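You operate a simulated robot arm through the tools that you are given. There is no shell and no other tool.

Carry out the task below with a simulated robot arm. There is one attempt and no reset: what you move stays moved.

Task
Pack the grey bowl on the top of the desk. At the end: the purple battery is in the grey bowl; the orange tin is in the grey bowl; whatever was shut is shut again. Leave all else as you found it, and nothing knocked over (what rides in a drawer may roll over).

The check looks at the end state, three seconds after you hand in, the way a careful person would. Anything else that was tipped, shoved, dropped, spilled or broken makes it a failure.

Robot
A 7-joint arm with a two-finger parallel gripper, fixed in place. Base frame: the origin is at the foot of the arm, x ahead of it, y to its left, z up. Lengths are in mm, angles in degrees, forces in N, time in s.
Its first joint turns from -149.0 to 149.0 degrees. Payload 3.43 kg.
The tool frame sits at the grasp point between the pads (the TCP): z along the fingers, y along the line on which they close. The tips reach 30 mm beyond it. Largest opening 94 mm; finger width 28, thickness 10; the body of the gripper, 50 by 96 mm, starts 55 mm behind the TCP.
Orientation is told as [roll, pitch, yaw] about the base's x, y, z axes, in that order, counted from this pose: with the fingers straight down and closing along the base's y, the tool's x points along the base's -x, its y along +y and its z along -z.

Tools
- The arm moves only by the tool arm_command. Its argument "series" is a list of rows, each a list of 3 entries, a list of its own where there are three numbers: the turn, a rotation vector about the tool's x, y, z in units of 120 degrees (1.0 is 120 degrees), then the shift along the tool's x, y, z in units of 300 mm (1.0 is 300 mm), then the finger opening in mm, from 0 to 94. In form: [[[ax, ay, az], [x, y, z], claw], ...]. A call has 1 to 20 rows; each row is the pose to reach, as a shift and turn from the pose commanded when the call began, along the tool's axes at that moment. A call with a number of a shift or a turn outside -1 to 1 is refused whole. Each row takes 0.2 s and may step no farther than 50 mm and 8.6 degrees from the row before; otherwise, or with a gripper value out of range, the whole call is refused. A pose out of reach is approached as far as the arm can. The call stops where the force on the tool passes 40 N (or 10 N more than at its start, if that is more) or the arm is blocked; 0.2 s more then pass. The fingers move at their own pace (about 45 mm/s each) and stop on an object; they squeeze with about 24 N. The grip force told is the motor's: it shows also when the fingers shut on nothing. Time passes only in rows, and 0.2 s behind the last, so rows that repeat a pose let the fingers close. The reply holds the time, the measured pose of the TCP, the force on the tool along the base axes, the opening and the grip force, in the units named above and with some noise, with the torque about the TCP (base axes, N m) and any sound that the robot's microphone picked up, and new pictures: "views" is both (left out), scene, wrist or none.
- Cameras (640 x 400 px; columns grow to the right, rows downward): "scene" is fixed at [218.6, 650, 1278.1]; the picture's right is [0.66, -0.75, 0.00], its down [-0.67, -0.59, -0.45] and it looks along [0.34, 0.29, -0.90] (base axes); focal length 301 px, centre (320, 200). "wrist" rides on the gripper at [76, 14, -103] in the tool frame; the picture's right is [-0.18, 0.98, 0.00], its down [-0.75, -0.14, -0.64] and it looks along [-0.63, -0.12, 0.77] (tool axes); focal length 243 px, centre (320, 200). There is no depth. A picture from a camera that has moved, and an enlarged one, comes with that camera's place and axes in the base frame and with its lens.
- zoom(camera, box): a new picture of the part [left, top, right, bottom] of that camera's present view, enlarged. No time passes.
- sign_off(): hands the job in; it is judged then, once.

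Places have to be worked out from the pictures, the camera data and where the tool is seen. Open the gripper and draw the arm clear of the work before you hand the job in, unless the task says otherwise.

The tools are called after "Emit:" as a command line: name --argument value ..., lists and objects as JSON in quotes. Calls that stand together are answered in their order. arm_command: Moves the arm, as the interface text tells. Its arguments: {"type":"object","properties":{"series":{"type":"array","items":{"type":"array"}},"views":{"type":"string","enum":["both","scene","wrist","none"]}},"required":["series"]} The other tools are called the same way: zoom (camera, box) takes an enlarged picture of a part of a camera's view; sign_off () hands the job in.

At the start:

```text
time_s: 0.0
tcp_pos: [420.8, 636.9, 1028.4]
orientation: [0.2, -0.1, -0.1]
wrist_force: [0.0, -0.1, -0.4]
torque: [0.03, 0.02, 0.02]
width: 93.8
finger_force: 0.0
```

scene: 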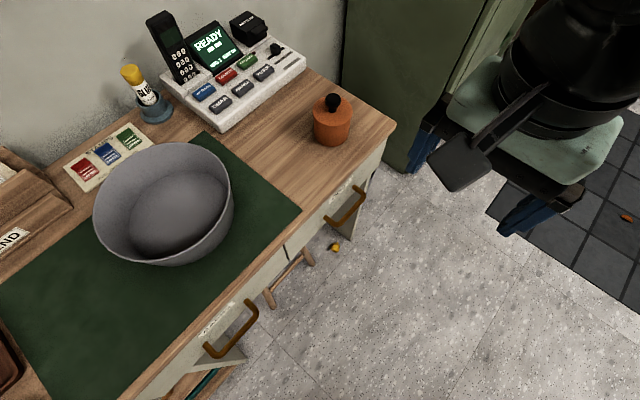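
wrist: 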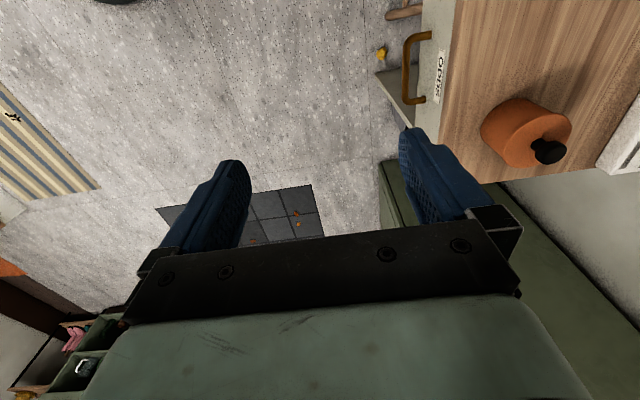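

I'll look closer at the desk, its drawers and labels before moving.

Emit:
zoom --camera "scene" --box '[60, 0, 400, 212]'

Emit:
zoom --camera "scene" --box '[160, 160, 400, 400]'

Emit:
zoom --camera "scene" --box '[0, 120, 240, 400]'

Emit:
zoom --camera "wrist" --box '[360, 0, 640, 180]'

```text
1.88 times, centred on (230, 106) of scene
camera zoom: at [218.6, 650.0, 1278.1], right [0.66, -0.75, 0.0], down [-0.67, -0.59, -0.45], along [0.34, 0.29, -0.9], focal length 567 px, centre (489, 377)
```

zoom: 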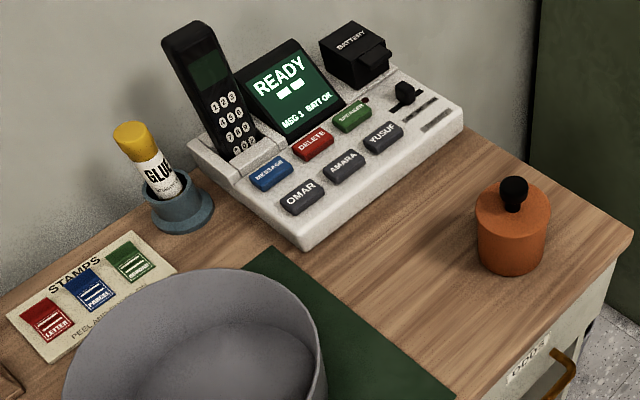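

```text
1.67 times, centred on (280, 280) of scene
camera zoom: at [218.6, 650.0, 1278.1], right [0.66, -0.75, 0.0], down [-0.67, -0.59, -0.45], along [0.34, 0.29, -0.9], focal length 502 px, centre (387, 67)
```

zoom: 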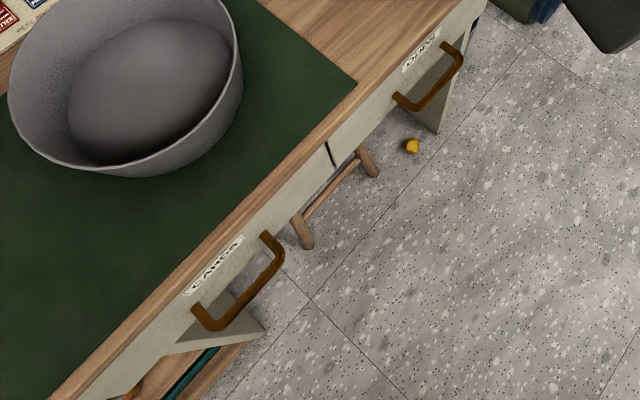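

```text
1.43 times, centred on (120, 260) of scene
camera zoom: at [218.6, 650.0, 1278.1], right [0.66, -0.75, 0.0], down [-0.67, -0.59, -0.45], along [0.34, 0.29, -0.9], focal length 430 px, centre (606, 114)
```

zoom: 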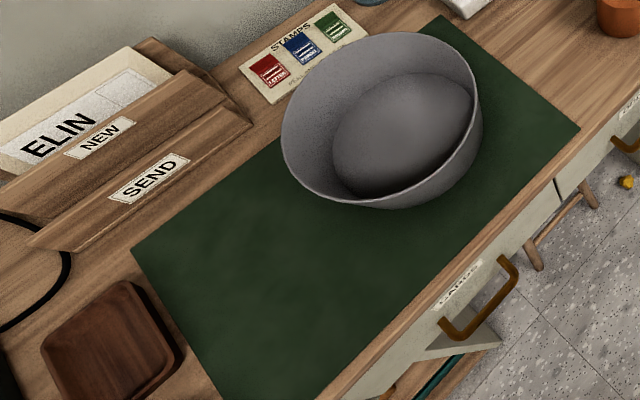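

```text
2.22 times, centred on (500, 90) of wrist
camera zoom: at [346.2, 651.2, 1130.3], right [0.19, 0.98, 0.0], down [0.75, -0.14, 0.64], along [0.63, -0.12, -0.77], focal length 539 px, centre (-80, 444)
```

zoom: 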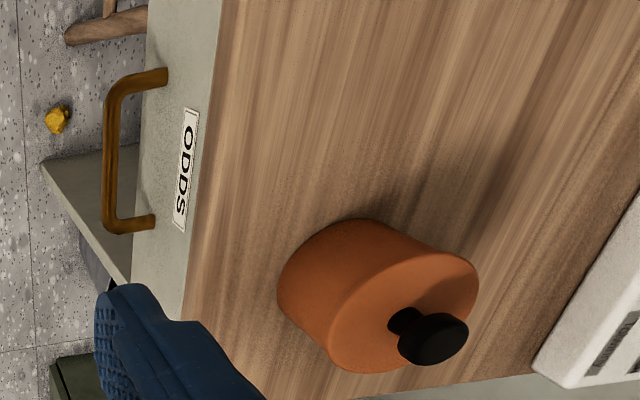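

The tin stands near (532, 890, 820) and the bowl near (213, 1000); the desk front is at y≈815. The battery isn't visible, so I check the other parts of the wrist view.

Emit:
zoom --camera "wrist" --box '[0, 220, 160, 400]'

Emit:
zoom --camera "scene" --box '[400, 0, 640, 240]'

Emit:
zoom --camera "scene" --box '[0, 300, 100, 400]'

```text
2.22 times, centred on (80, 310) of wrist
camera zoom: at [346.2, 651.2, 1130.3], right [0.19, 0.98, 0.0], down [0.75, -0.14, 0.64], along [0.63, -0.12, -0.77], focal length 539 px, centre (853, -44)
```

zoom: 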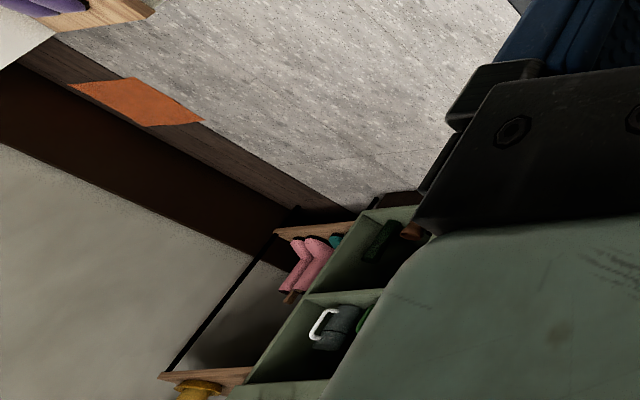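

```text
1.67 times, centred on (520, 120) of scene
camera zoom: at [218.6, 650.0, 1278.1], right [0.66, -0.75, 0.0], down [-0.67, -0.59, -0.45], along [0.34, 0.29, -0.9], focal length 502 px, centre (-13, 333)
```

zoom: 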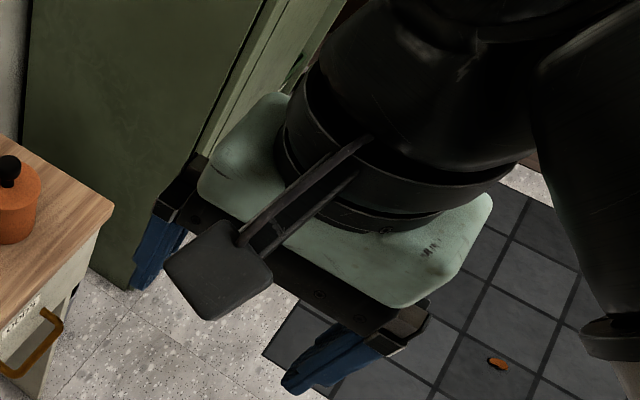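

```text
4.00 times, centred on (50, 350) of scene
camera zoom: at [218.6, 650.0, 1278.1], right [0.66, -0.75, 0.0], down [-0.67, -0.59, -0.45], along [0.34, 0.29, -0.9], focal length 1205 px, centre (1400, -400)
```

zoom: 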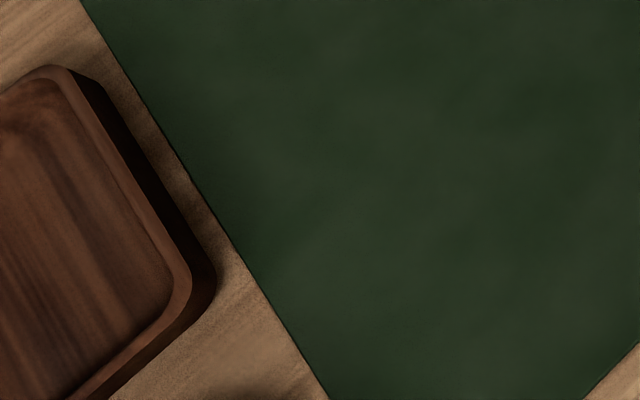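

Nothing purple is in sight apart from a far-off item across the room, so the battery is likely in a drawer. I turn the wrist so its camera faces the desk and move left to survey.

Emit:
arm_command --series '[[[0, 0, -0.068], [0.067, 0, 0], 94], [[0, 0, -0.136], [0.133, 0, 0], 94], [[0, 0, -0.204], [0.2, 0, 0], 94], [[0, 0, -0.272], [0.267, 0, 0], 94], [[0, 0, -0.34], [0.333, 0, 0], 94], [[0, 0, -0.408], [0.4, 0, 0], 94], [[0, 0, -0.476], [0.467, 0, 0], 94], [[0, 0, -0.544], [0.533, 0, 0], 94], [[0, 0, -0.612], [0.6, 0, 0], 94], [[0, 0, -0.68], [0.667, 0, 0], 94], [[0, 0, -0.75], [0.733, 0, 0], 94]]'

```text
time_s: 2.4
tcp_pos: [201.5, 635.7, 1028.0]
orientation: [0.1, -0.1, 90.1]
wrist_force: [-0.1, -0.3, 0.0]
torque: [0.01, -0.03, 0.02]
width: 94.2
finger_force: 0.1
camera wrist: at [188.2, 560.4, 1130.1], right [-0.98, 0.18, 0.0], down [0.14, 0.75, 0.64], along [0.12, 0.63, -0.77], focal length 243 px, centre (320, 200)
```

scene: 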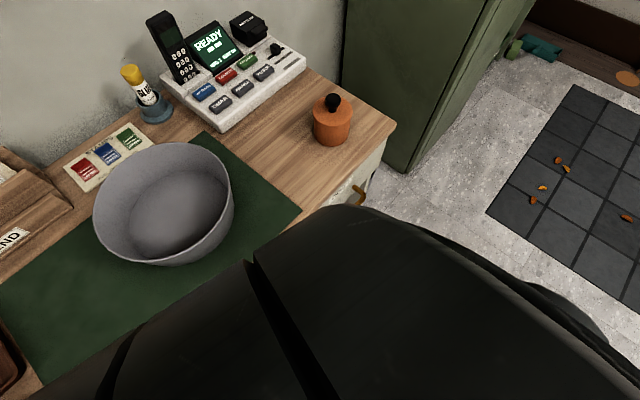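
wrist: 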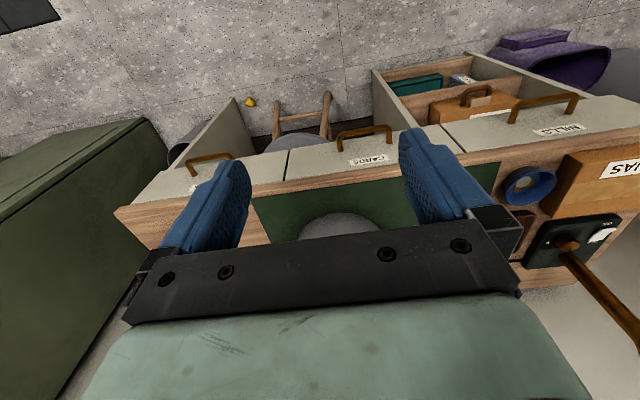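

Three drawers appear: ODDS, CARDS and one at the left, plus an open shelf below. I zoom in on these.

Emit:
zoom --camera "wrist" --box '[360, 20, 640, 195]'

Emit:
zoom --camera "wrist" --box '[440, 130, 640, 290]'

Emit:
zoom --camera "wrist" --box '[130, 70, 410, 245]'

```text
2.29 times, centred on (500, 108) of wrist
camera zoom: at [188.2, 560.4, 1130.1], right [-0.98, 0.18, 0.0], down [0.14, 0.75, 0.64], along [0.12, 0.63, -0.77], focal length 555 px, centre (-91, 411)
```

zoom: 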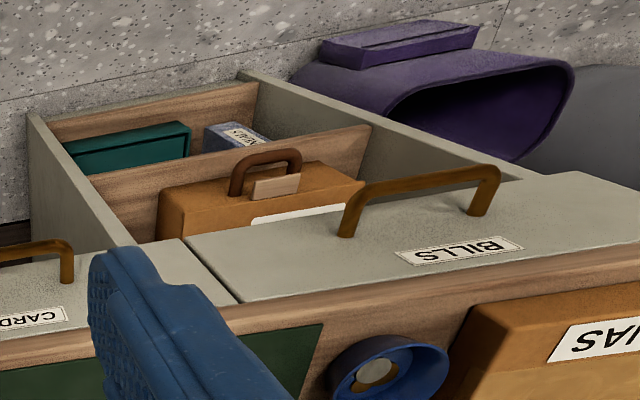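

```text
2.50 times, centred on (540, 210) of wrist
camera zoom: at [188.2, 560.4, 1130.1], right [-0.98, 0.18, 0.0], down [0.14, 0.75, 0.64], along [0.12, 0.63, -0.77], focal length 606 px, centre (-230, 175)
```

zoom: 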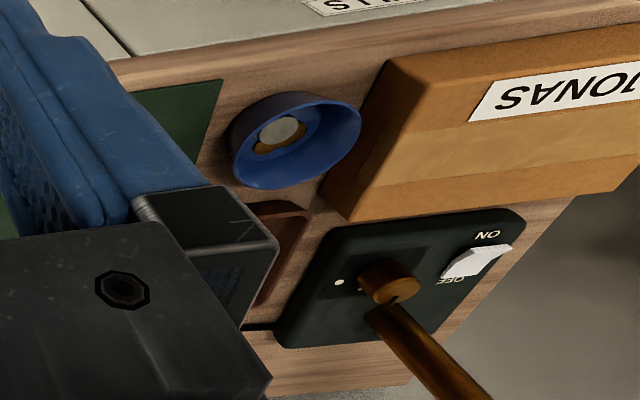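

```text
2.29 times, centred on (270, 158) of wrist
camera zoom: at [188.2, 560.4, 1130.1], right [-0.98, 0.18, 0.0], down [0.14, 0.75, 0.64], along [0.12, 0.63, -0.77], focal length 555 px, centre (434, 297)
```

zoom: 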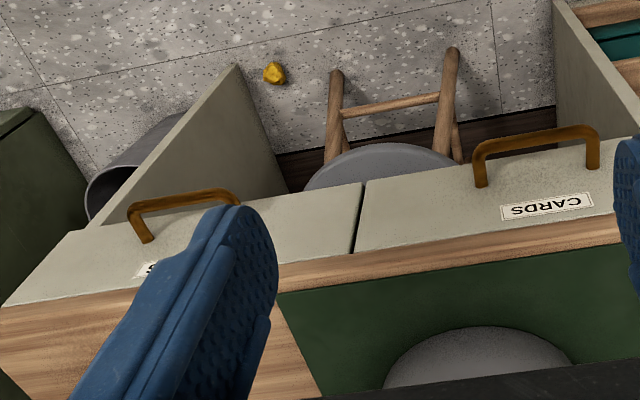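

The left drawer is BILLS; the desk also has a blue cup-like object, a JONAS box and a lamp base. I shift left and up to see the left half of the desk and the cup's interior.

Emit:
arm_command --series '[[[0, 0, 0], [0, 0.14, -0.05], 94], [[0, 0, 0], [0, 0.28, -0.1], 94], [[0, 0, 0], [0, 0.42, -0.15], 94], [[0, 0, 0], [0, 0.56, -0.2], 94], [[0, 0, 0], [0, 0.7, -0.25], 94], [[0, 0, 0], [0, 0.84, -0.3], 94], [[0, 0, 0], [0, 0.95, -0.33], 94]]'

```text
time_s: 3.6
tcp_pos: [2.1, 639.2, 1098.0]
orientation: [-0.1, -0.7, 90.2]
wrist_force: [-0.1, 1.6, -1.0]
torque: [-0.05, -0.04, -0.02]
width: 94.1
finger_force: 0.0
stopped in row 5: the force on the tool passed its limit at 57 N (the readings are from after the stop); the commanded pose is now the measured one
camera wrist: at [-11.3, 561.7, 1199.5], right [-0.98, 0.18, 0.0], down [0.14, 0.75, 0.65], along [0.12, 0.64, -0.76], focal length 243 px, centre (320, 200)
```

scene: 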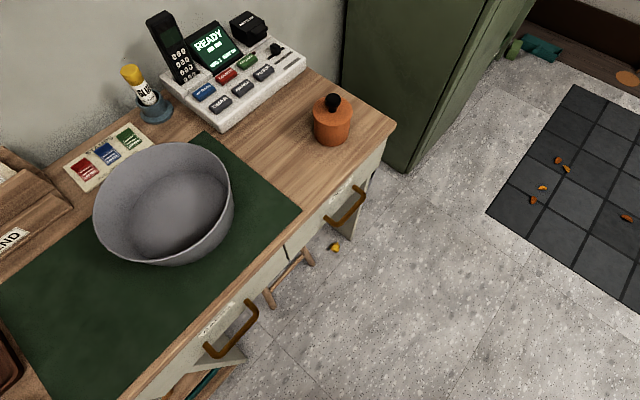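
wrist: 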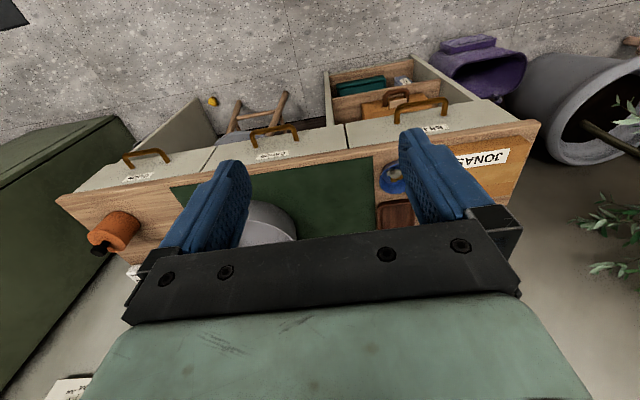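

Something was touched while moving left (57 N spike) — probably the lamp's arm. I look before moving on.

Emit:
zoom --camera "wrist" --box '[340, 40, 640, 240]'

Emit:
zoom --camera "wrist" --box '[0, 80, 340, 290]'

Emit:
zoom --camera "scene" --box '[0, 240, 240, 400]'

```text
2.00 times, centred on (490, 140) of wrist
camera zoom: at [-11.3, 561.7, 1199.5], right [-0.98, 0.18, 0.0], down [0.14, 0.75, 0.65], along [0.12, 0.64, -0.76], focal length 485 px, centre (-20, 320)
```

zoom: 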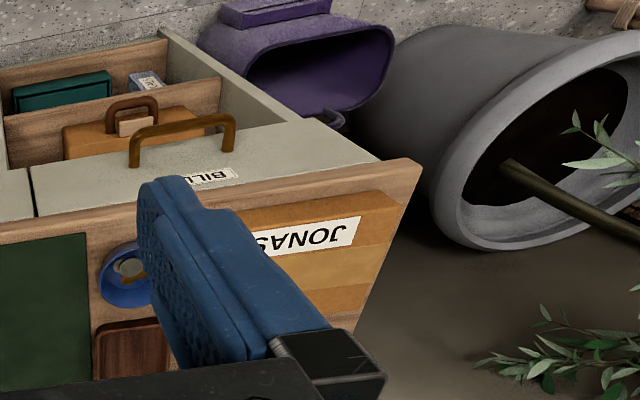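

```text
1.88 times, centred on (170, 185) of wrist
camera zoom: at [-11.3, 561.7, 1199.5], right [-0.98, 0.18, 0.0], down [0.14, 0.75, 0.65], along [0.12, 0.64, -0.76], focal length 457 px, centre (602, 228)
```

zoom: 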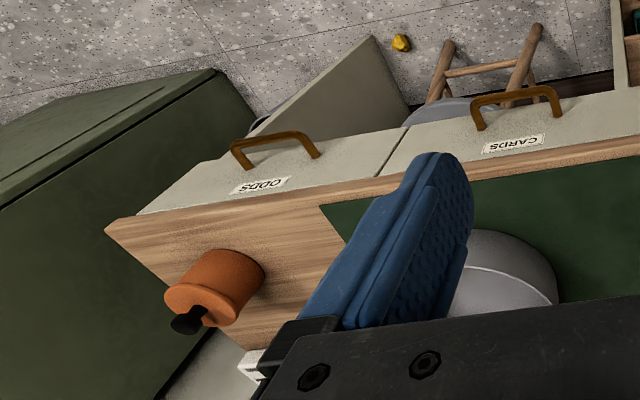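

```text
2.50 times, centred on (120, 320) of scene
camera zoom: at [218.6, 650.0, 1278.1], right [0.66, -0.75, 0.0], down [-0.67, -0.59, -0.45], along [0.34, 0.29, -0.9], focal length 753 px, centre (820, -100)
```

zoom: 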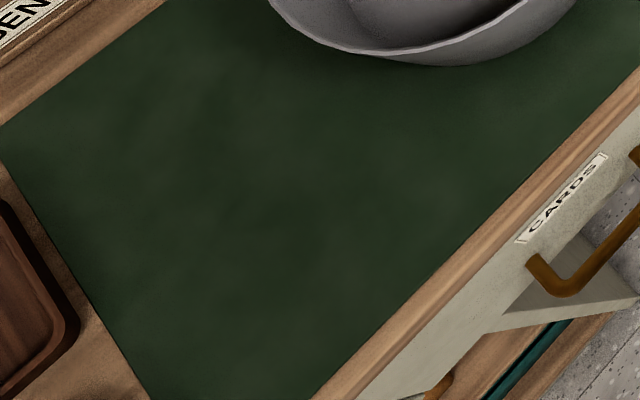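

The desk objects in view look unchanged. I back off to the right and turn the camera to look left (−x) to see what was touched.

Emit:
arm_command --series '[[[0, 0, 0], [0.02, -0.1, 0], 94], [[0, 0, 0], [0.05, -0.25, 0], 94], [[0, 0, 0], [0.1, -0.4, 0], 94], [[0, 0, 0], [0.1, -0.55, 0], 94], [[0, 0, -0.07], [0.1, -0.6, 0], 94], [[0, 0, -0.14], [0.1, -0.65, 0], 94], [[0, 0, -0.21], [0.1, -0.7, 0], 94], [[0, 0, -0.28], [0.1, -0.7, 0], 94], [[0, 0, -0.35], [0.1, -0.7, 0], 94], [[0, 0, -0.42], [0.1, -0.7, 0], 94], [[0, 0, -0.49], [0.1, -0.7, 0], 94], [[0, 0, -0.56], [0.1, -0.7, 0], 94]]'

```text
time_s: 4.1
tcp_pos: [51.6, 631.6, 1097.6]
orientation: [0.0, -1.1, 89.9]
wrist_force: [1.4, -0.3, -1.6]
torque: [-0.07, 0.1, 0.03]
width: 93.8
finger_force: 0.1
stopped in row 2: the force on the tool passed its limit at 51 N (the readings are from after the stop); the commanded pose is now the measured one
camera wrist: at [38.0, 553.1, 1198.2], right [-0.98, 0.19, 0.0], down [0.14, 0.74, 0.66], along [0.12, 0.65, -0.75], focal length 243 px, centre (320, 200)
```

scene: 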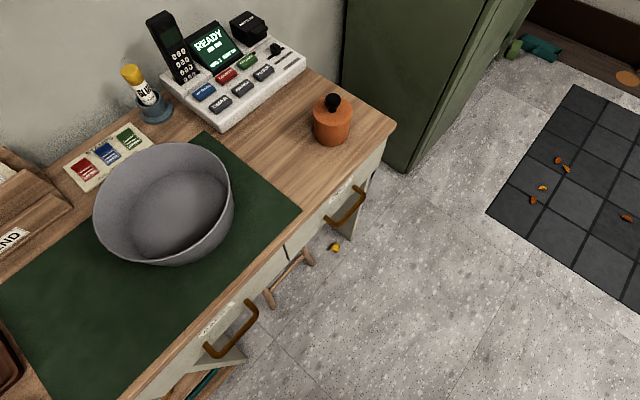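
wrist: 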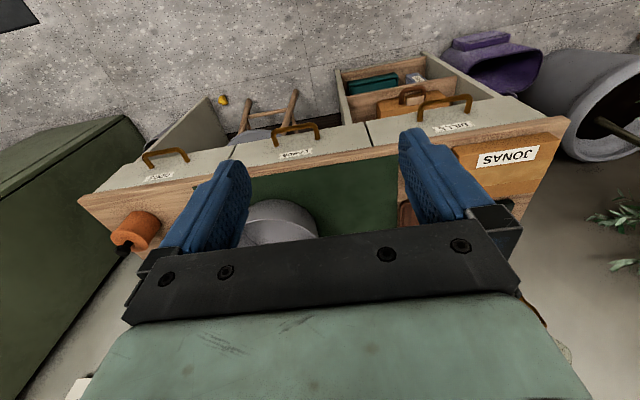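

Stopped again while backing away. A brown rod shows at the gripper's lower right edge; I zoom there to see whether the lamp is in contact.

Emit:
zoom --camera "wrist" --box '[480, 250, 640, 400]'

Emit:
zoom --camera "wrist" --box '[0, 100, 240, 400]'

Emit:
zoom --camera "scene" --box '[0, 100, 120, 400]'

```text
2.67 times, centred on (560, 325) of wrist
camera zoom: at [38.0, 553.1, 1198.2], right [-0.98, 0.19, 0.0], down [0.14, 0.74, 0.66], along [0.12, 0.65, -0.75], focal length 647 px, centre (-320, -133)
```

zoom: 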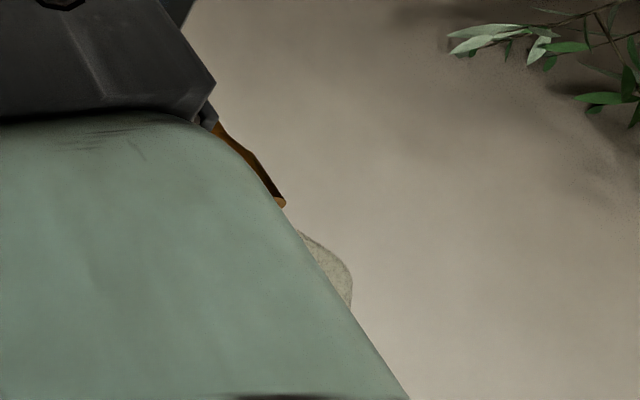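

```text
1.33 times, centred on (120, 250) of wrist
camera zoom: at [38.0, 553.1, 1198.2], right [-0.98, 0.19, 0.0], down [0.14, 0.74, 0.66], along [0.12, 0.65, -0.75], focal length 324 px, centre (587, 133)
```

zoom: 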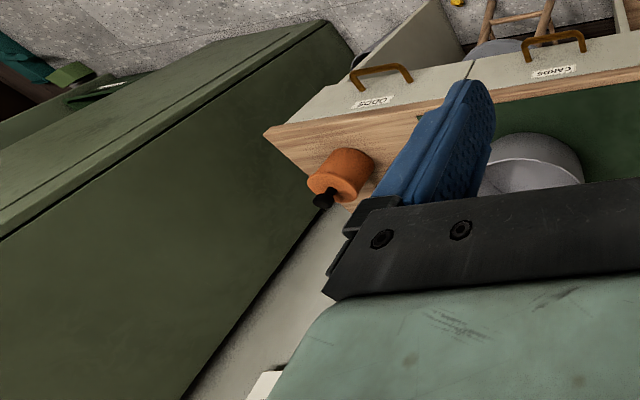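

```text
1.33 times, centred on (60, 250) of scene
camera zoom: at [218.6, 650.0, 1278.1], right [0.66, -0.75, 0.0], down [-0.67, -0.59, -0.45], along [0.34, 0.29, -0.9], focal length 402 px, centre (667, 133)
```

zoom: 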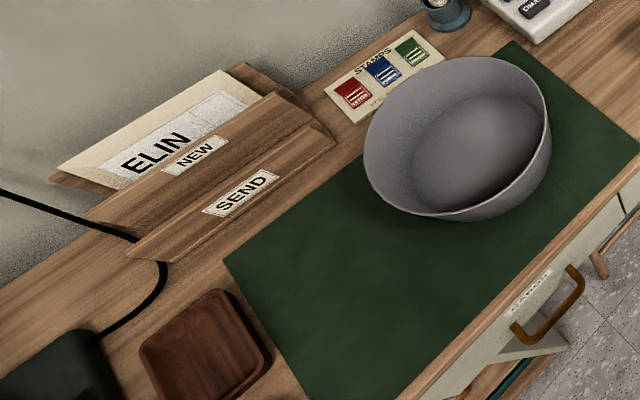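

The lamp stands well back near (−300, 1050), so the stop may be dynamic rather than contact. I turn slowly in place to look toward −x and watch the forces.

Emit:
arm_command --series '[[[0, 0, -0.03], [0, 0, 0], 94], [[0, 0, -0.06], [0, 0, 0], 94], [[0, 0, -0.1], [0, 0, 0], 94], [[0, 0, -0.14], [0, 0, 0], 94], [[0, 0, -0.18], [0, 0, 0], 94], [[0, 0, -0.22], [0, 0, 0], 94], [[0, 0, -0.26], [0, 0, 0], 94], [[0, 0, -0.3], [0, 0, 0], 94], [[0, 0, -0.34], [0, 0, 0], 94], [[0, 0, -0.38], [0, 0, 0], 94], [[0, 0, -0.42], [0, 0, 0], 94], [[0, 0, -0.45], [0, 0, 0], 94]]'

```text
time_s: 4.9
tcp_pos: [51.4, 632.0, 1096.9]
orientation: [-0.3, -1.5, 99.2]
wrist_force: [1.9, 1.4, -2.6]
torque: [0.07, 0.26, 0.18]
width: 94.1
finger_force: 0.0
stopped in row 3: the force on the tool passed its limit at 54 N (the readings are from after the stop); the commanded pose is now the measured one
camera wrist: at [50.2, 552.0, 1197.7], right [-1.0, 0.02, 0.0], down [0.02, 0.75, 0.66], along [0.02, 0.66, -0.75], focal length 243 px, centre (320, 200)
```

scene: 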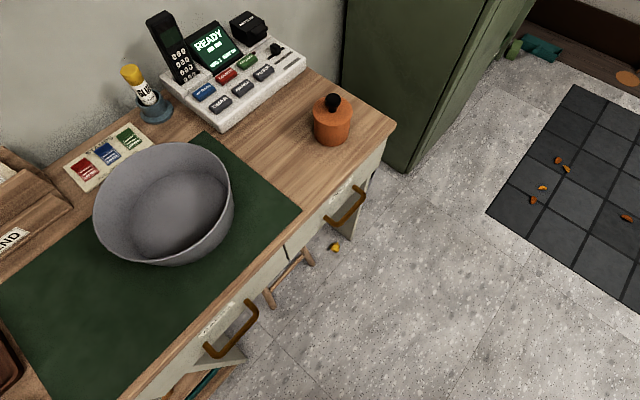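
wrist: 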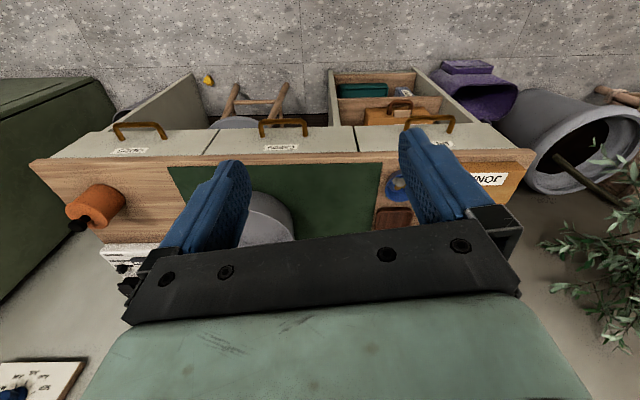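

The residual force (−2.6 N in z, +1.9 N in x) suggests something lightly pressing from above/left. I ease straight down slowly, without turning, and read the forces.

Emit:
arm_command --series '[[[0, 0, 0], [0, 0, 0.01], 94], [[0, 0, 0], [0, 0, 0.025], 94], [[0, 0, 0], [0, 0, 0.045], 94], [[0, 0, 0], [0, 0, 0.065], 94], [[0, 0, 0], [0, 0, 0.085], 94], [[0, 0, 0], [0, 0, 0.105], 94]]'

```text
time_s: 6.3
tcp_pos: [51.4, 632.8, 1065.6]
orientation: [-0.4, -1.4, 99.3]
wrist_force: [-0.4, -0.7, 0.0]
torque: [-0.02, -0.02, 0.0]
width: 93.8
finger_force: 0.1
camera wrist: at [50.5, 553.1, 1165.4], right [-1.0, 0.02, 0.0], down [0.02, 0.75, 0.66], along [0.02, 0.66, -0.75], focal length 243 px, centre (320, 200)
```

scene: 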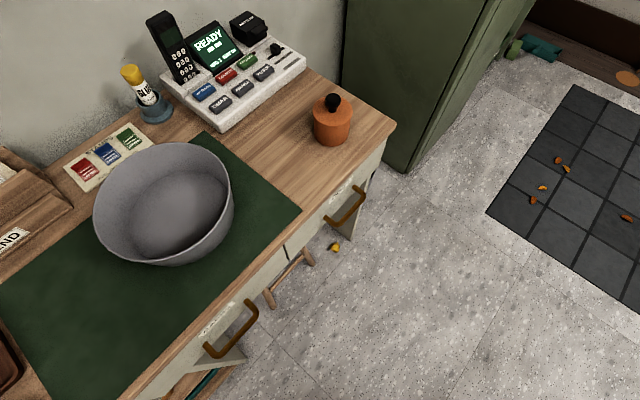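
wrist: 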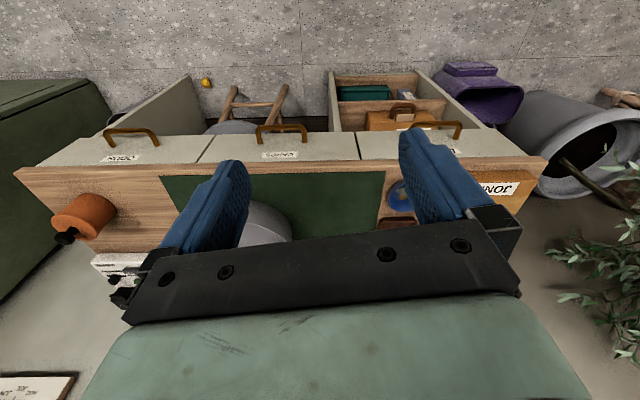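

The contact has gone; the obstacle is overhead. I lower a bit more, then move right at that lower height and turn the camera leftward.

Emit:
arm_command --series '[[[0, 0, 0], [0, 0, 0.04], 94], [[0, 0, 0], [0, 0, 0.08], 94], [[0, 0, 0], [0, 0, 0.12], 94], [[0, 0, 0], [0, 0, 0.16], 94], [[0, 0, 0], [0, -0.05, 0.18], 94], [[0, 0, 0], [0, -0.11, 0.18], 94], [[0, 0, 0], [0, -0.17, 0.18], 94], [[0, 0, 0], [0, -0.23, 0.18], 94], [[0, 0, 0], [0, -0.29, 0.18], 94], [[0, 0, 0], [0, -0.35, 0.18], 94], [[0, 0, 0], [0, -0.41, 0.18], 94], [[0, 0, 0], [0, -0.47, 0.18], 94], [[0, 0, 0], [0, -0.53, 0.18], 94], [[0, 0, 0], [0, -0.59, 0.18], 94]]'

```text
time_s: 9.3
tcp_pos: [225.2, 661.4, 1011.7]
orientation: [-0.2, -1.4, 99.2]
wrist_force: [-0.2, 0.3, -0.1]
torque: [0.01, 0.0, 0.01]
width: 94.1
finger_force: 0.0
camera wrist: at [225.4, 581.5, 1111.5], right [-1.0, 0.02, 0.0], down [0.02, 0.75, 0.66], along [0.02, 0.66, -0.75], focal length 243 px, centre (320, 200)
```

scene: 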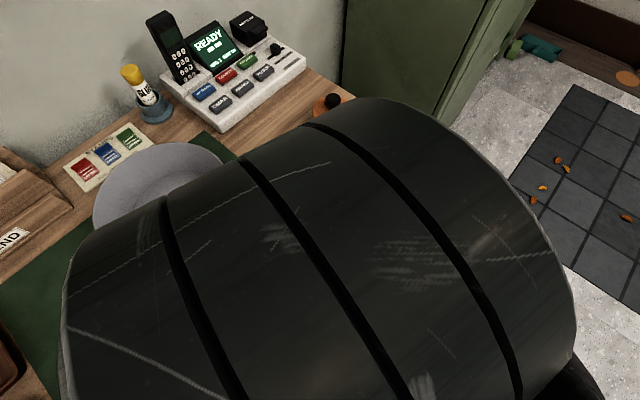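
wrist: 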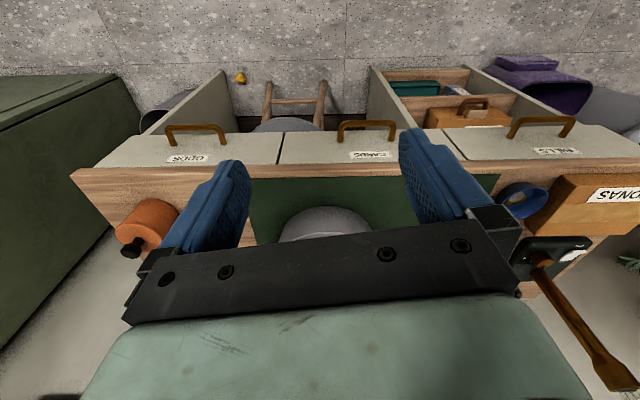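

Free now; lamp base and stem still stand. I turn the camera toward the left end to find the overhead obstacle.

Emit:
arm_command --series '[[[0, 0, -0.04], [0, 0, 0], 94], [[0, 0, -0.08], [0, 0, 0], 94], [[0, 0, -0.12], [0, 0, 0], 94], [[0, 0, -0.16], [0, 0, 0], 94], [[0, 0, -0.2], [0, 0, 0], 94], [[0, 0, -0.24], [0, 0, 0], 94], [[0, 0, -0.28], [0, 0, 0], 94], [[0, 0, -0.32], [0, 0, 0], 94], [[0, 0, -0.36], [0, 0, 0], 94], [[0, 0, -0.4], [0, 0, 0], 94], [[0, 0, -0.44], [0, 0, 0], 94]]' --views "wrist"

```text
time_s: 11.7
tcp_pos: [226.5, 663.5, 1012.5]
orientation: [-1.3, -0.8, 152.1]
wrist_force: [-0.2, -1.0, 0.1]
torque: [0.03, 0.01, -0.01]
width: 94.1
finger_force: 0.1
camera wrist: at [287.4, 611.7, 1113.6], right [-0.62, -0.78, -0.02], down [-0.6, 0.46, 0.65], along [-0.5, 0.42, -0.76], focal length 243 px, centre (320, 200)
```

wrist: 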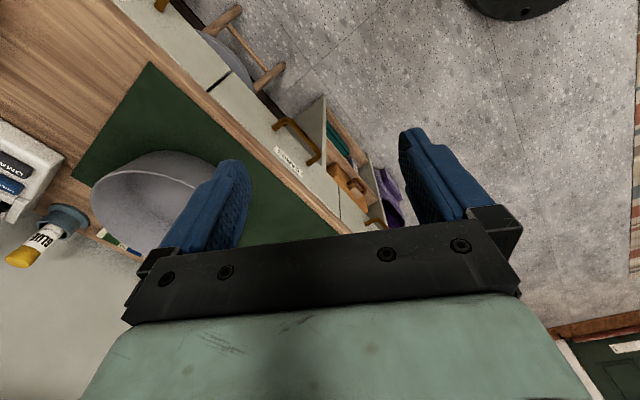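

Lamp base triangulates consistently before and after, so it wasn't displaced. I'll keep clear of that upper-left zone. Now I go right, facing the desk, to measure the ODDS drawer handle and the tin.

Emit:
arm_command --series '[[[0, 0, 0.05], [0.062, -0.01, 0], 94], [[0, 0, 0.1], [0.125, -0.02, 0], 94], [[0, 0, 0.155], [0.187, -0.03, 0], 94], [[0, 0, 0.207], [0.25, -0.04, 0], 94], [[0, 0, 0.258], [0.312, -0.052, 0], 94], [[0, 0, 0.31], [0.374, -0.062, 0], 94], [[0, 0, 0.362], [0.437, -0.073, 0], 94], [[0, 0, 0.414], [0.5, -0.083, 0], 94], [[0, 0, 0.465], [0.56, -0.094, 0], 94], [[0, 0, 0.517], [0.624, -0.104, 0], 94]]'

```text
time_s: 13.9
tcp_pos: [405.7, 602.2, 1012.7]
orientation: [0.1, -1.5, 89.8]
wrist_force: [0.1, 0.7, 0.2]
torque: [-0.03, 0.02, 0.01]
width: 93.9
finger_force: 0.0
camera wrist: at [392.6, 522.7, 1112.1], right [-0.98, 0.19, 0.0], down [0.14, 0.74, 0.66], along [0.12, 0.65, -0.75], focal length 243 px, centre (320, 200)
```

scene: 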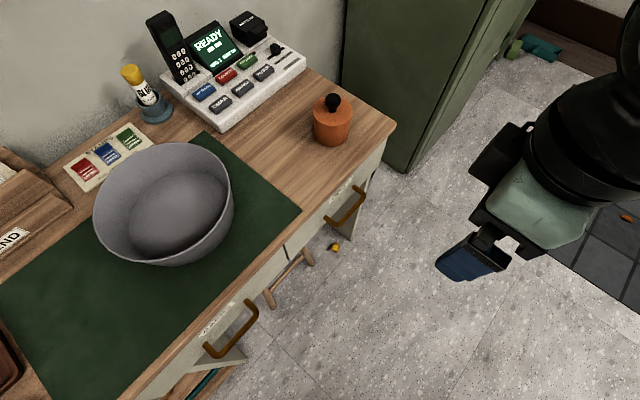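
wrist: 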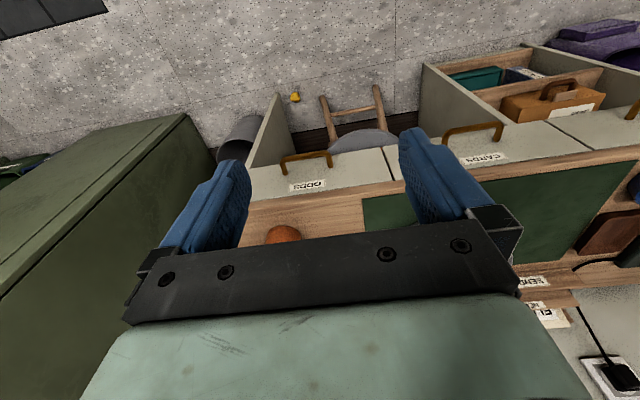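

I zoom on the ODDS handle in both views to triangulate it.

Emit:
zoom --camera "wrist" --box '[240, 120, 400, 220]'

Emit:
zoom --camera "scene" --box '[290, 80, 410, 260]'

```text
4.00 times, centred on (320, 170) of wrist
camera zoom: at [392.6, 522.7, 1112.1], right [-0.98, 0.19, 0.0], down [0.14, 0.74, 0.66], along [0.12, 0.65, -0.75], focal length 970 px, centre (320, 320)
```

zoom: 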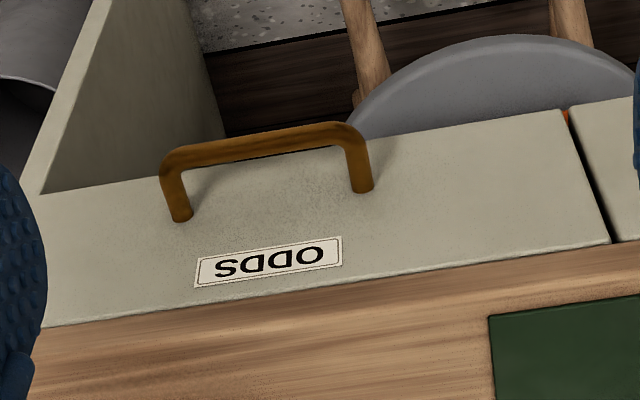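

```text
2.22 times, centred on (350, 170) of scene
camera zoom: at [218.6, 650.0, 1278.1], right [0.66, -0.75, 0.0], down [-0.67, -0.59, -0.45], along [0.34, 0.29, -0.9], focal length 669 px, centre (253, 267)
```

zoom: 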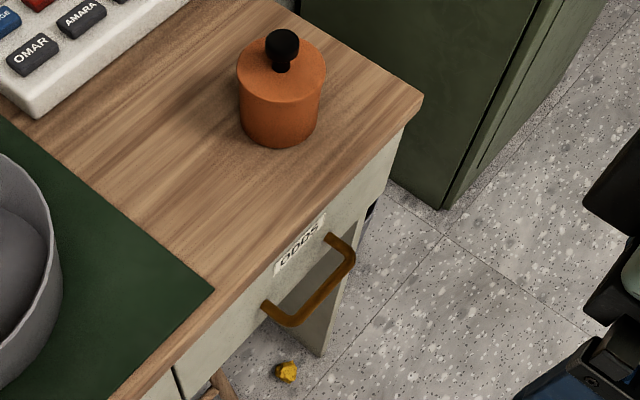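

ODDS handle bar: x 422–520, y≈777, z≈675, drawer face y≈814; desk top z≈779. Tin centre ≈(543, 895), ~75 wide, top ≈844. I rotate back to yaw 0 and lower toward the ODDS handle.

Emit:
arm_command --series '[[[0, 0.0125, 0], [0, -0.02, 0.03], 94], [[0, 0.0125, 0.068], [0, -0.04, 0.067], 94], [[0, 0.0125, 0.136], [0, -0.06, 0.1], 94], [[0, 0.0125, 0.204], [0, -0.08, 0.133], 94], [[0, 0.0125, 0.272], [0, -0.1, 0.167], 94], [[0, 0.0125, 0.34], [0, -0.12, 0.2], 94], [[0, 0.0125, 0.408], [0, -0.14, 0.233], 94], [[0, 0.0125, 0.476], [0, -0.16, 0.267], 94], [[0, 0.0125, 0.544], [0, -0.18, 0.3], 94], [[0, 0.0125, 0.612], [0, -0.2, 0.333], 94], [[0, 0.0125, 0.68], [0, -0.217, 0.36], 94], [[0, 0.0125, 0.748], [0, -0.217, 0.36], 94]]' --views "wrist"

```text
time_s: 16.5
tcp_pos: [469.7, 604.9, 903.8]
orientation: [0.5, 1.0, 0.0]
wrist_force: [-0.2, 0.1, -0.4]
torque: [-0.01, 0.03, 0.0]
width: 93.8
finger_force: 0.0
camera wrist: at [396.6, 617.7, 1007.3], right [0.18, 0.98, 0.01], down [0.76, -0.15, 0.63], along [0.62, -0.11, -0.78], focal length 243 px, centre (320, 200)
```

wrist: 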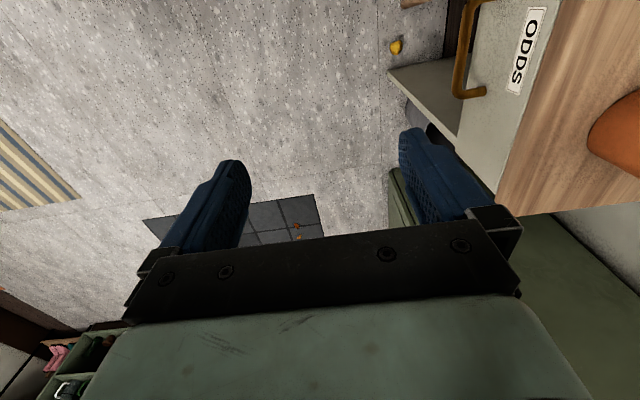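

Now I tilt the tool 60° toward the drawer front (closing in the vertical plane) and approach a pre-grasp point in front of the ODDS handle.

Emit:
arm_command --series '[[[-0.05, -0.004, 0], [0.0, 0.03, 0.06], 80], [[-0.11, -0.006, 0], [0.0, 0.06, 0.12], 60], [[-0.17, -0.007, 0], [0.0, 0.09, 0.18], 40], [[-0.23, -0.008, 0], [0.0, 0.12, 0.24], 40], [[-0.29, -0.008, 0], [0.0, 0.15, 0.3], 40], [[-0.35, -0.008, 0], [0.0, 0.18, 0.36], 40], [[-0.4, -0.008, 0], [0.0, 0.21, 0.42], 40], [[-0.45, -0.008, 0], [0.0, 0.25, 0.49], 40], [[-0.5, -0.008, 0], [0.0, 0.28, 0.55], 40], [[-0.5, -0.008, 0], [0.0, 0.303, 0.597], 40]]'

```text
time_s: 18.7
tcp_pos: [468.1, 697.1, 724.8]
orientation: [60.7, 0.1, -0.3]
wrist_force: [-0.2, -0.2, -0.6]
torque: [0.0, 0.0, 0.03]
width: 40.0
finger_force: 0.0
camera wrist: at [392.8, 615.3, 786.8], right [0.19, 0.48, 0.86], down [0.75, -0.63, 0.19], along [0.63, 0.61, -0.48], focal length 243 px, centre (320, 200)
```

scene: 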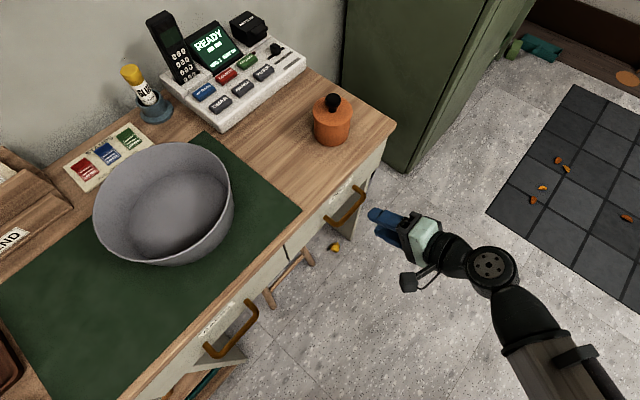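
wrist: 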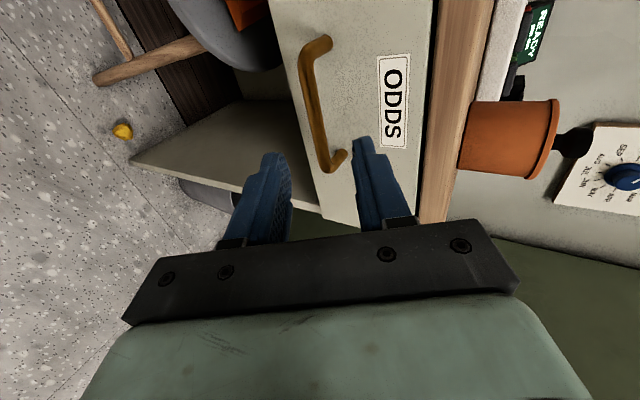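

The view confirms the bar at z≈675. I advance 80 mm along the fingers, then close on the bar.

Emit:
arm_command --series '[[[0, 0, 0], [0, 0, 0.05], 40], [[0, 0, 0], [0, 0, 0.1], 40], [[0, 0, 0], [0, 0, 0.15], 40], [[0, 0, 0], [0, 0, 0.2], 40], [[0, 0, 0], [0, 0, 0.24], 40], [[0, 0, 0], [0, 0, 0.267], 40]]'

```text
time_s: 20.1
tcp_pos: [467.6, 767.1, 684.5]
orientation: [60.4, 0.3, -0.2]
wrist_force: [0.8, -0.5, 0.0]
torque: [0.0, 0.03, 0.03]
width: 39.9
finger_force: 0.1
camera wrist: at [392.4, 685.3, 748.3], right [0.19, 0.48, 0.86], down [0.75, -0.63, 0.19], along [0.63, 0.61, -0.48], focal length 243 px, centre (320, 200)
```

scene: 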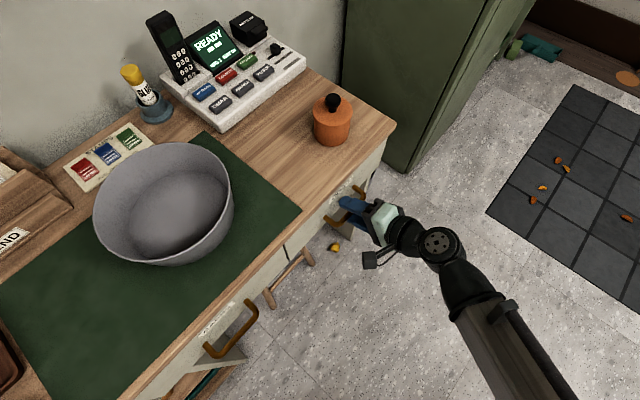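
wrist: 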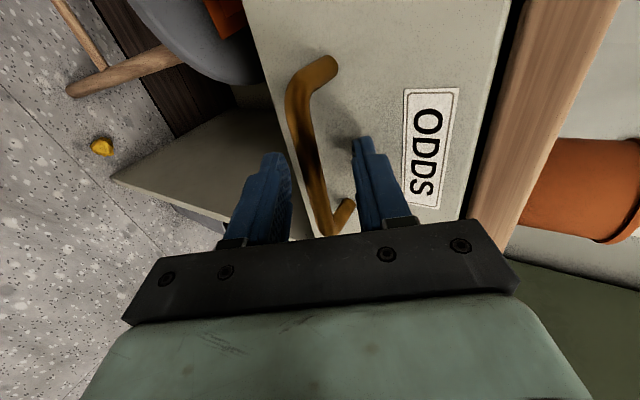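

The bar lies between the fingers with no contact. I close on it.

Emit:
arm_command --series '[[[0, 0, 0], [0, 0, 0], 20], [[0, 0, 0], [0, 0, 0], 5], [[0, 0, 0], [0, 0, 0], 0], [[0, 0, 0], [0, 0, 0], 0], [[0, 0, 0], [0, 0, 0], 0]]' --views "wrist"

```text
time_s: 21.1
tcp_pos: [467.5, 764.8, 682.1]
orientation: [60.2, -0.1, 0.0]
wrist_force: [3.4, -0.2, -5.0]
torque: [-0.08, -0.36, 0.57]
width: 11.7
finger_force: 44.9
stopped in row 5: the force on the tool passed its limit at 42 N (the readings are from after the stop); the commanded pose is now the measured one
camera wrist: at [392.3, 683.6, 745.3], right [0.18, 0.49, 0.85], down [0.75, -0.63, 0.2], along [0.63, 0.61, -0.48], focal length 243 px, centre (320, 200)
```

wrist: 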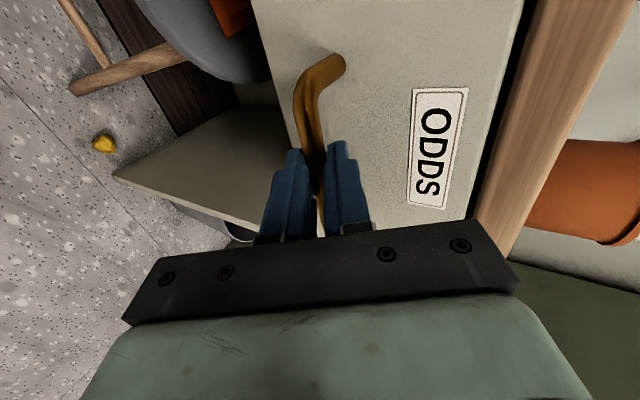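

Gripped (11.7 mm). I pull straight along −y to open the drawer.

Emit:
arm_command --series '[[[0, 0, 0], [0, -0.008, -0.0145], 0], [[0, 0, 0], [0, -0.02, -0.035], 0], [[0, 0, 0], [0, -0.04, -0.07], 0], [[0, 0, 0], [0, -0.06, -0.105], 0], [[0, 0, 0], [0, -0.08, -0.14], 0], [[0, 0, 0], [0, -0.1, -0.174], 0], [[0, 0, 0], [0, -0.12, -0.209], 0], [[0, 0, 0], [0, -0.14, -0.244], 0], [[0, 0, 0], [0, -0.16, -0.279], 0], [[0, 0, 0], [0, -0.18, -0.314], 0], [[0, 0, 0], [0, -0.2, -0.349], 0], [[0, 0, 0], [0, -0.22, -0.384], 0], [[0, 0, 0], [0, -0.24, -0.419], 0], [[0, 0, 0], [0, -0.26, -0.454], 0]]'

```text
time_s: 24.1
tcp_pos: [469.3, 608.9, 682.4]
orientation: [60.1, 0.0, 0.0]
wrist_force: [-2.2, -1.2, -20.4]
torque: [-0.29, -0.98, -0.04]
width: 11.5
finger_force: 44.7
camera wrist: at [392.5, 526.9, 745.6], right [0.18, 0.49, 0.85], down [0.75, -0.63, 0.2], along [0.63, 0.61, -0.48], focal length 243 px, centre (320, 200)
```

scene: 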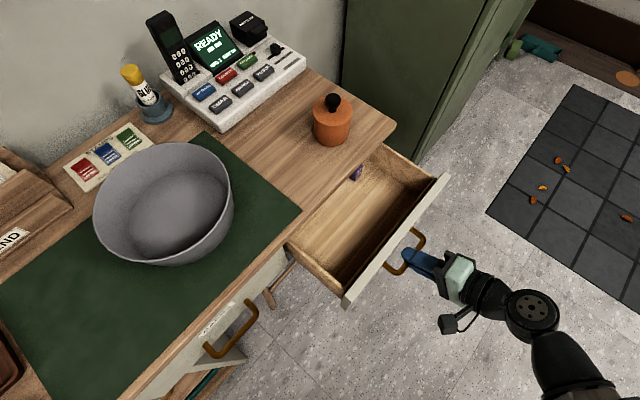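
wrist: 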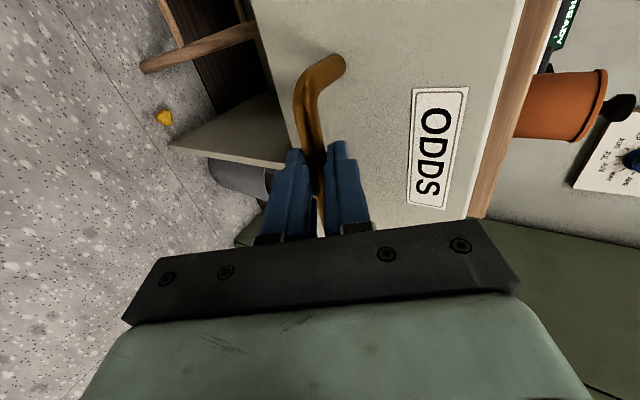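

The drawer opened 156 mm and a purple item shows at its back edge. I zoom in to see it.

Emit:
zoom --camera "scene" --box '[280, 130, 460, 310]'

Emit:
zoom --camera "scene" --box '[335, 150, 395, 200]'

```text
2.22 times, centred on (370, 220) of scene
camera zoom: at [218.6, 650.0, 1278.1], right [0.66, -0.75, 0.0], down [-0.67, -0.59, -0.45], along [0.34, 0.29, -0.9], focal length 669 px, centre (209, 156)
```

zoom: 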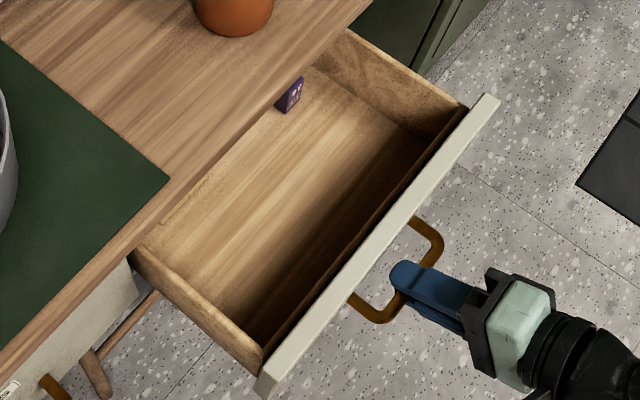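

```text
8.00 times, centred on (365, 175) of scene
camera zoom: at [218.6, 650.0, 1278.1], right [0.66, -0.75, 0.0], down [-0.67, -0.59, -0.45], along [0.34, 0.29, -0.9], focal length 2409 px, centre (-40, 400)
```

zoom: 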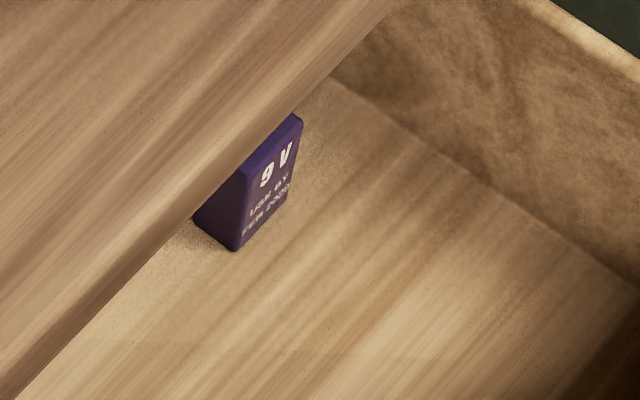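

It's a purple 9V battery standing in the drawer just under the desk edge. I pull the drawer further out.

Emit:
arm_command --series '[[[0, 0, 0], [0, -0.018, -0.027], 0], [[0, 0, 0], [0, -0.037, -0.06], 0], [[0, 0, 0], [0, -0.057, -0.095], 0], [[0, 0, 0], [0, -0.077, -0.13], 0], [[0, 0, 0], [0, -0.097, -0.164], 0], [[0, 0, 0], [0, -0.117, -0.199], 0], [[0, 0, 0], [0, -0.137, -0.234], 0], [[0, 0, 0], [0, -0.157, -0.269], 0]]'

```text
time_s: 25.9
tcp_pos: [467.8, 515.2, 682.0]
orientation: [60.1, -0.1, -0.1]
wrist_force: [8.1, -1.8, -29.4]
torque: [-0.38, -0.51, 0.55]
width: 11.7
finger_force: 45.6
camera wrist: at [392.2, 433.7, 745.6], right [0.18, 0.49, 0.85], down [0.75, -0.63, 0.2], along [0.63, 0.6, -0.48], focal length 243 px, centre (320, 200)
```

scene: 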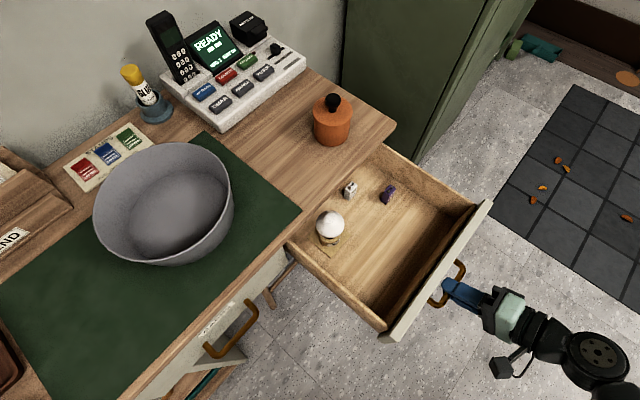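
wrist: 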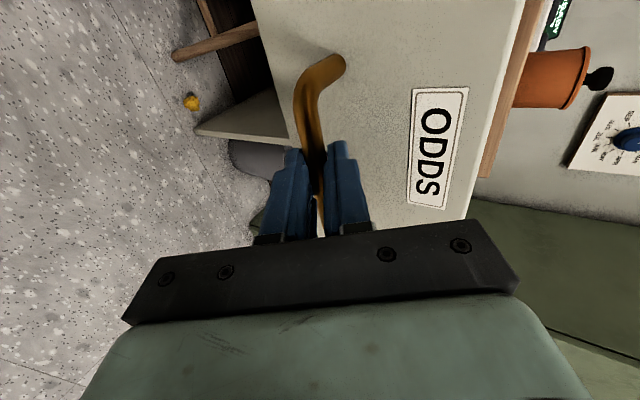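

Emit:
zoom --camera "scene" --box '[290, 150, 490, 340]'

Emit:
zoom --camera "scene" --box '[360, 170, 420, 220]'

```text
2.11 times, centred on (390, 245) of scene
camera zoom: at [218.6, 650.0, 1278.1], right [0.66, -0.75, 0.0], down [-0.67, -0.59, -0.45], along [0.34, 0.29, -0.9], focal length 634 px, centre (173, 105)
```

zoom: 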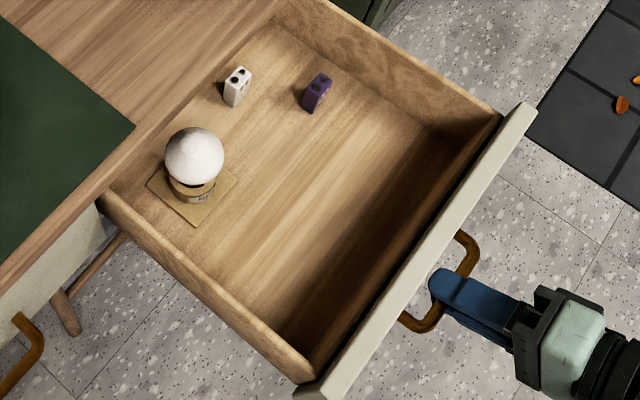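

```text
8.00 times, centred on (390, 195) of scene
camera zoom: at [218.6, 650.0, 1278.1], right [0.66, -0.75, 0.0], down [-0.67, -0.59, -0.45], along [0.34, 0.29, -0.9], focal length 2409 px, centre (-240, 240)
```

zoom: 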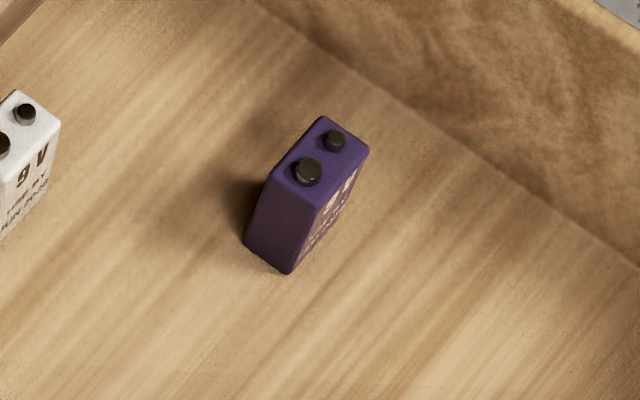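

The battery stands upright in the drawer with a white one and a bulb nearby. I release the handle and back away along the fingers.

Emit:
arm_command --series '[[[0, 0, 0], [0, 0, 0], 15], [[0, 0, 0], [0, 0, 0], 30], [[0, 0, 0], [0, 0, 0], 40], [[0, 0, 0], [0, 0, 0], 40], [[0, 0, 0], [0, 0, -0.04], 40], [[0, 0, 0], [0, 0, -0.09], 40], [[0, 0, 0], [0, 0, -0.14], 40], [[0, 0, 0], [0, 0, -0.19], 40]]' --views "wrist"

```text
time_s: 27.7
tcp_pos: [467.0, 464.5, 711.4]
orientation: [60.3, 0.0, 0.0]
wrist_force: [0.2, 0.5, -1.1]
torque: [-0.02, 0.03, 0.03]
width: 39.8
finger_force: 0.1
camera wrist: at [391.4, 382.6, 774.0], right [0.18, 0.49, 0.85], down [0.75, -0.63, 0.2], along [0.63, 0.61, -0.48], focal length 243 px, centre (320, 200)
```

wrist: 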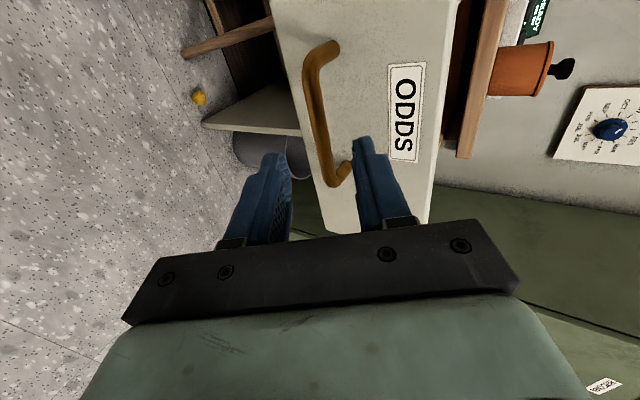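

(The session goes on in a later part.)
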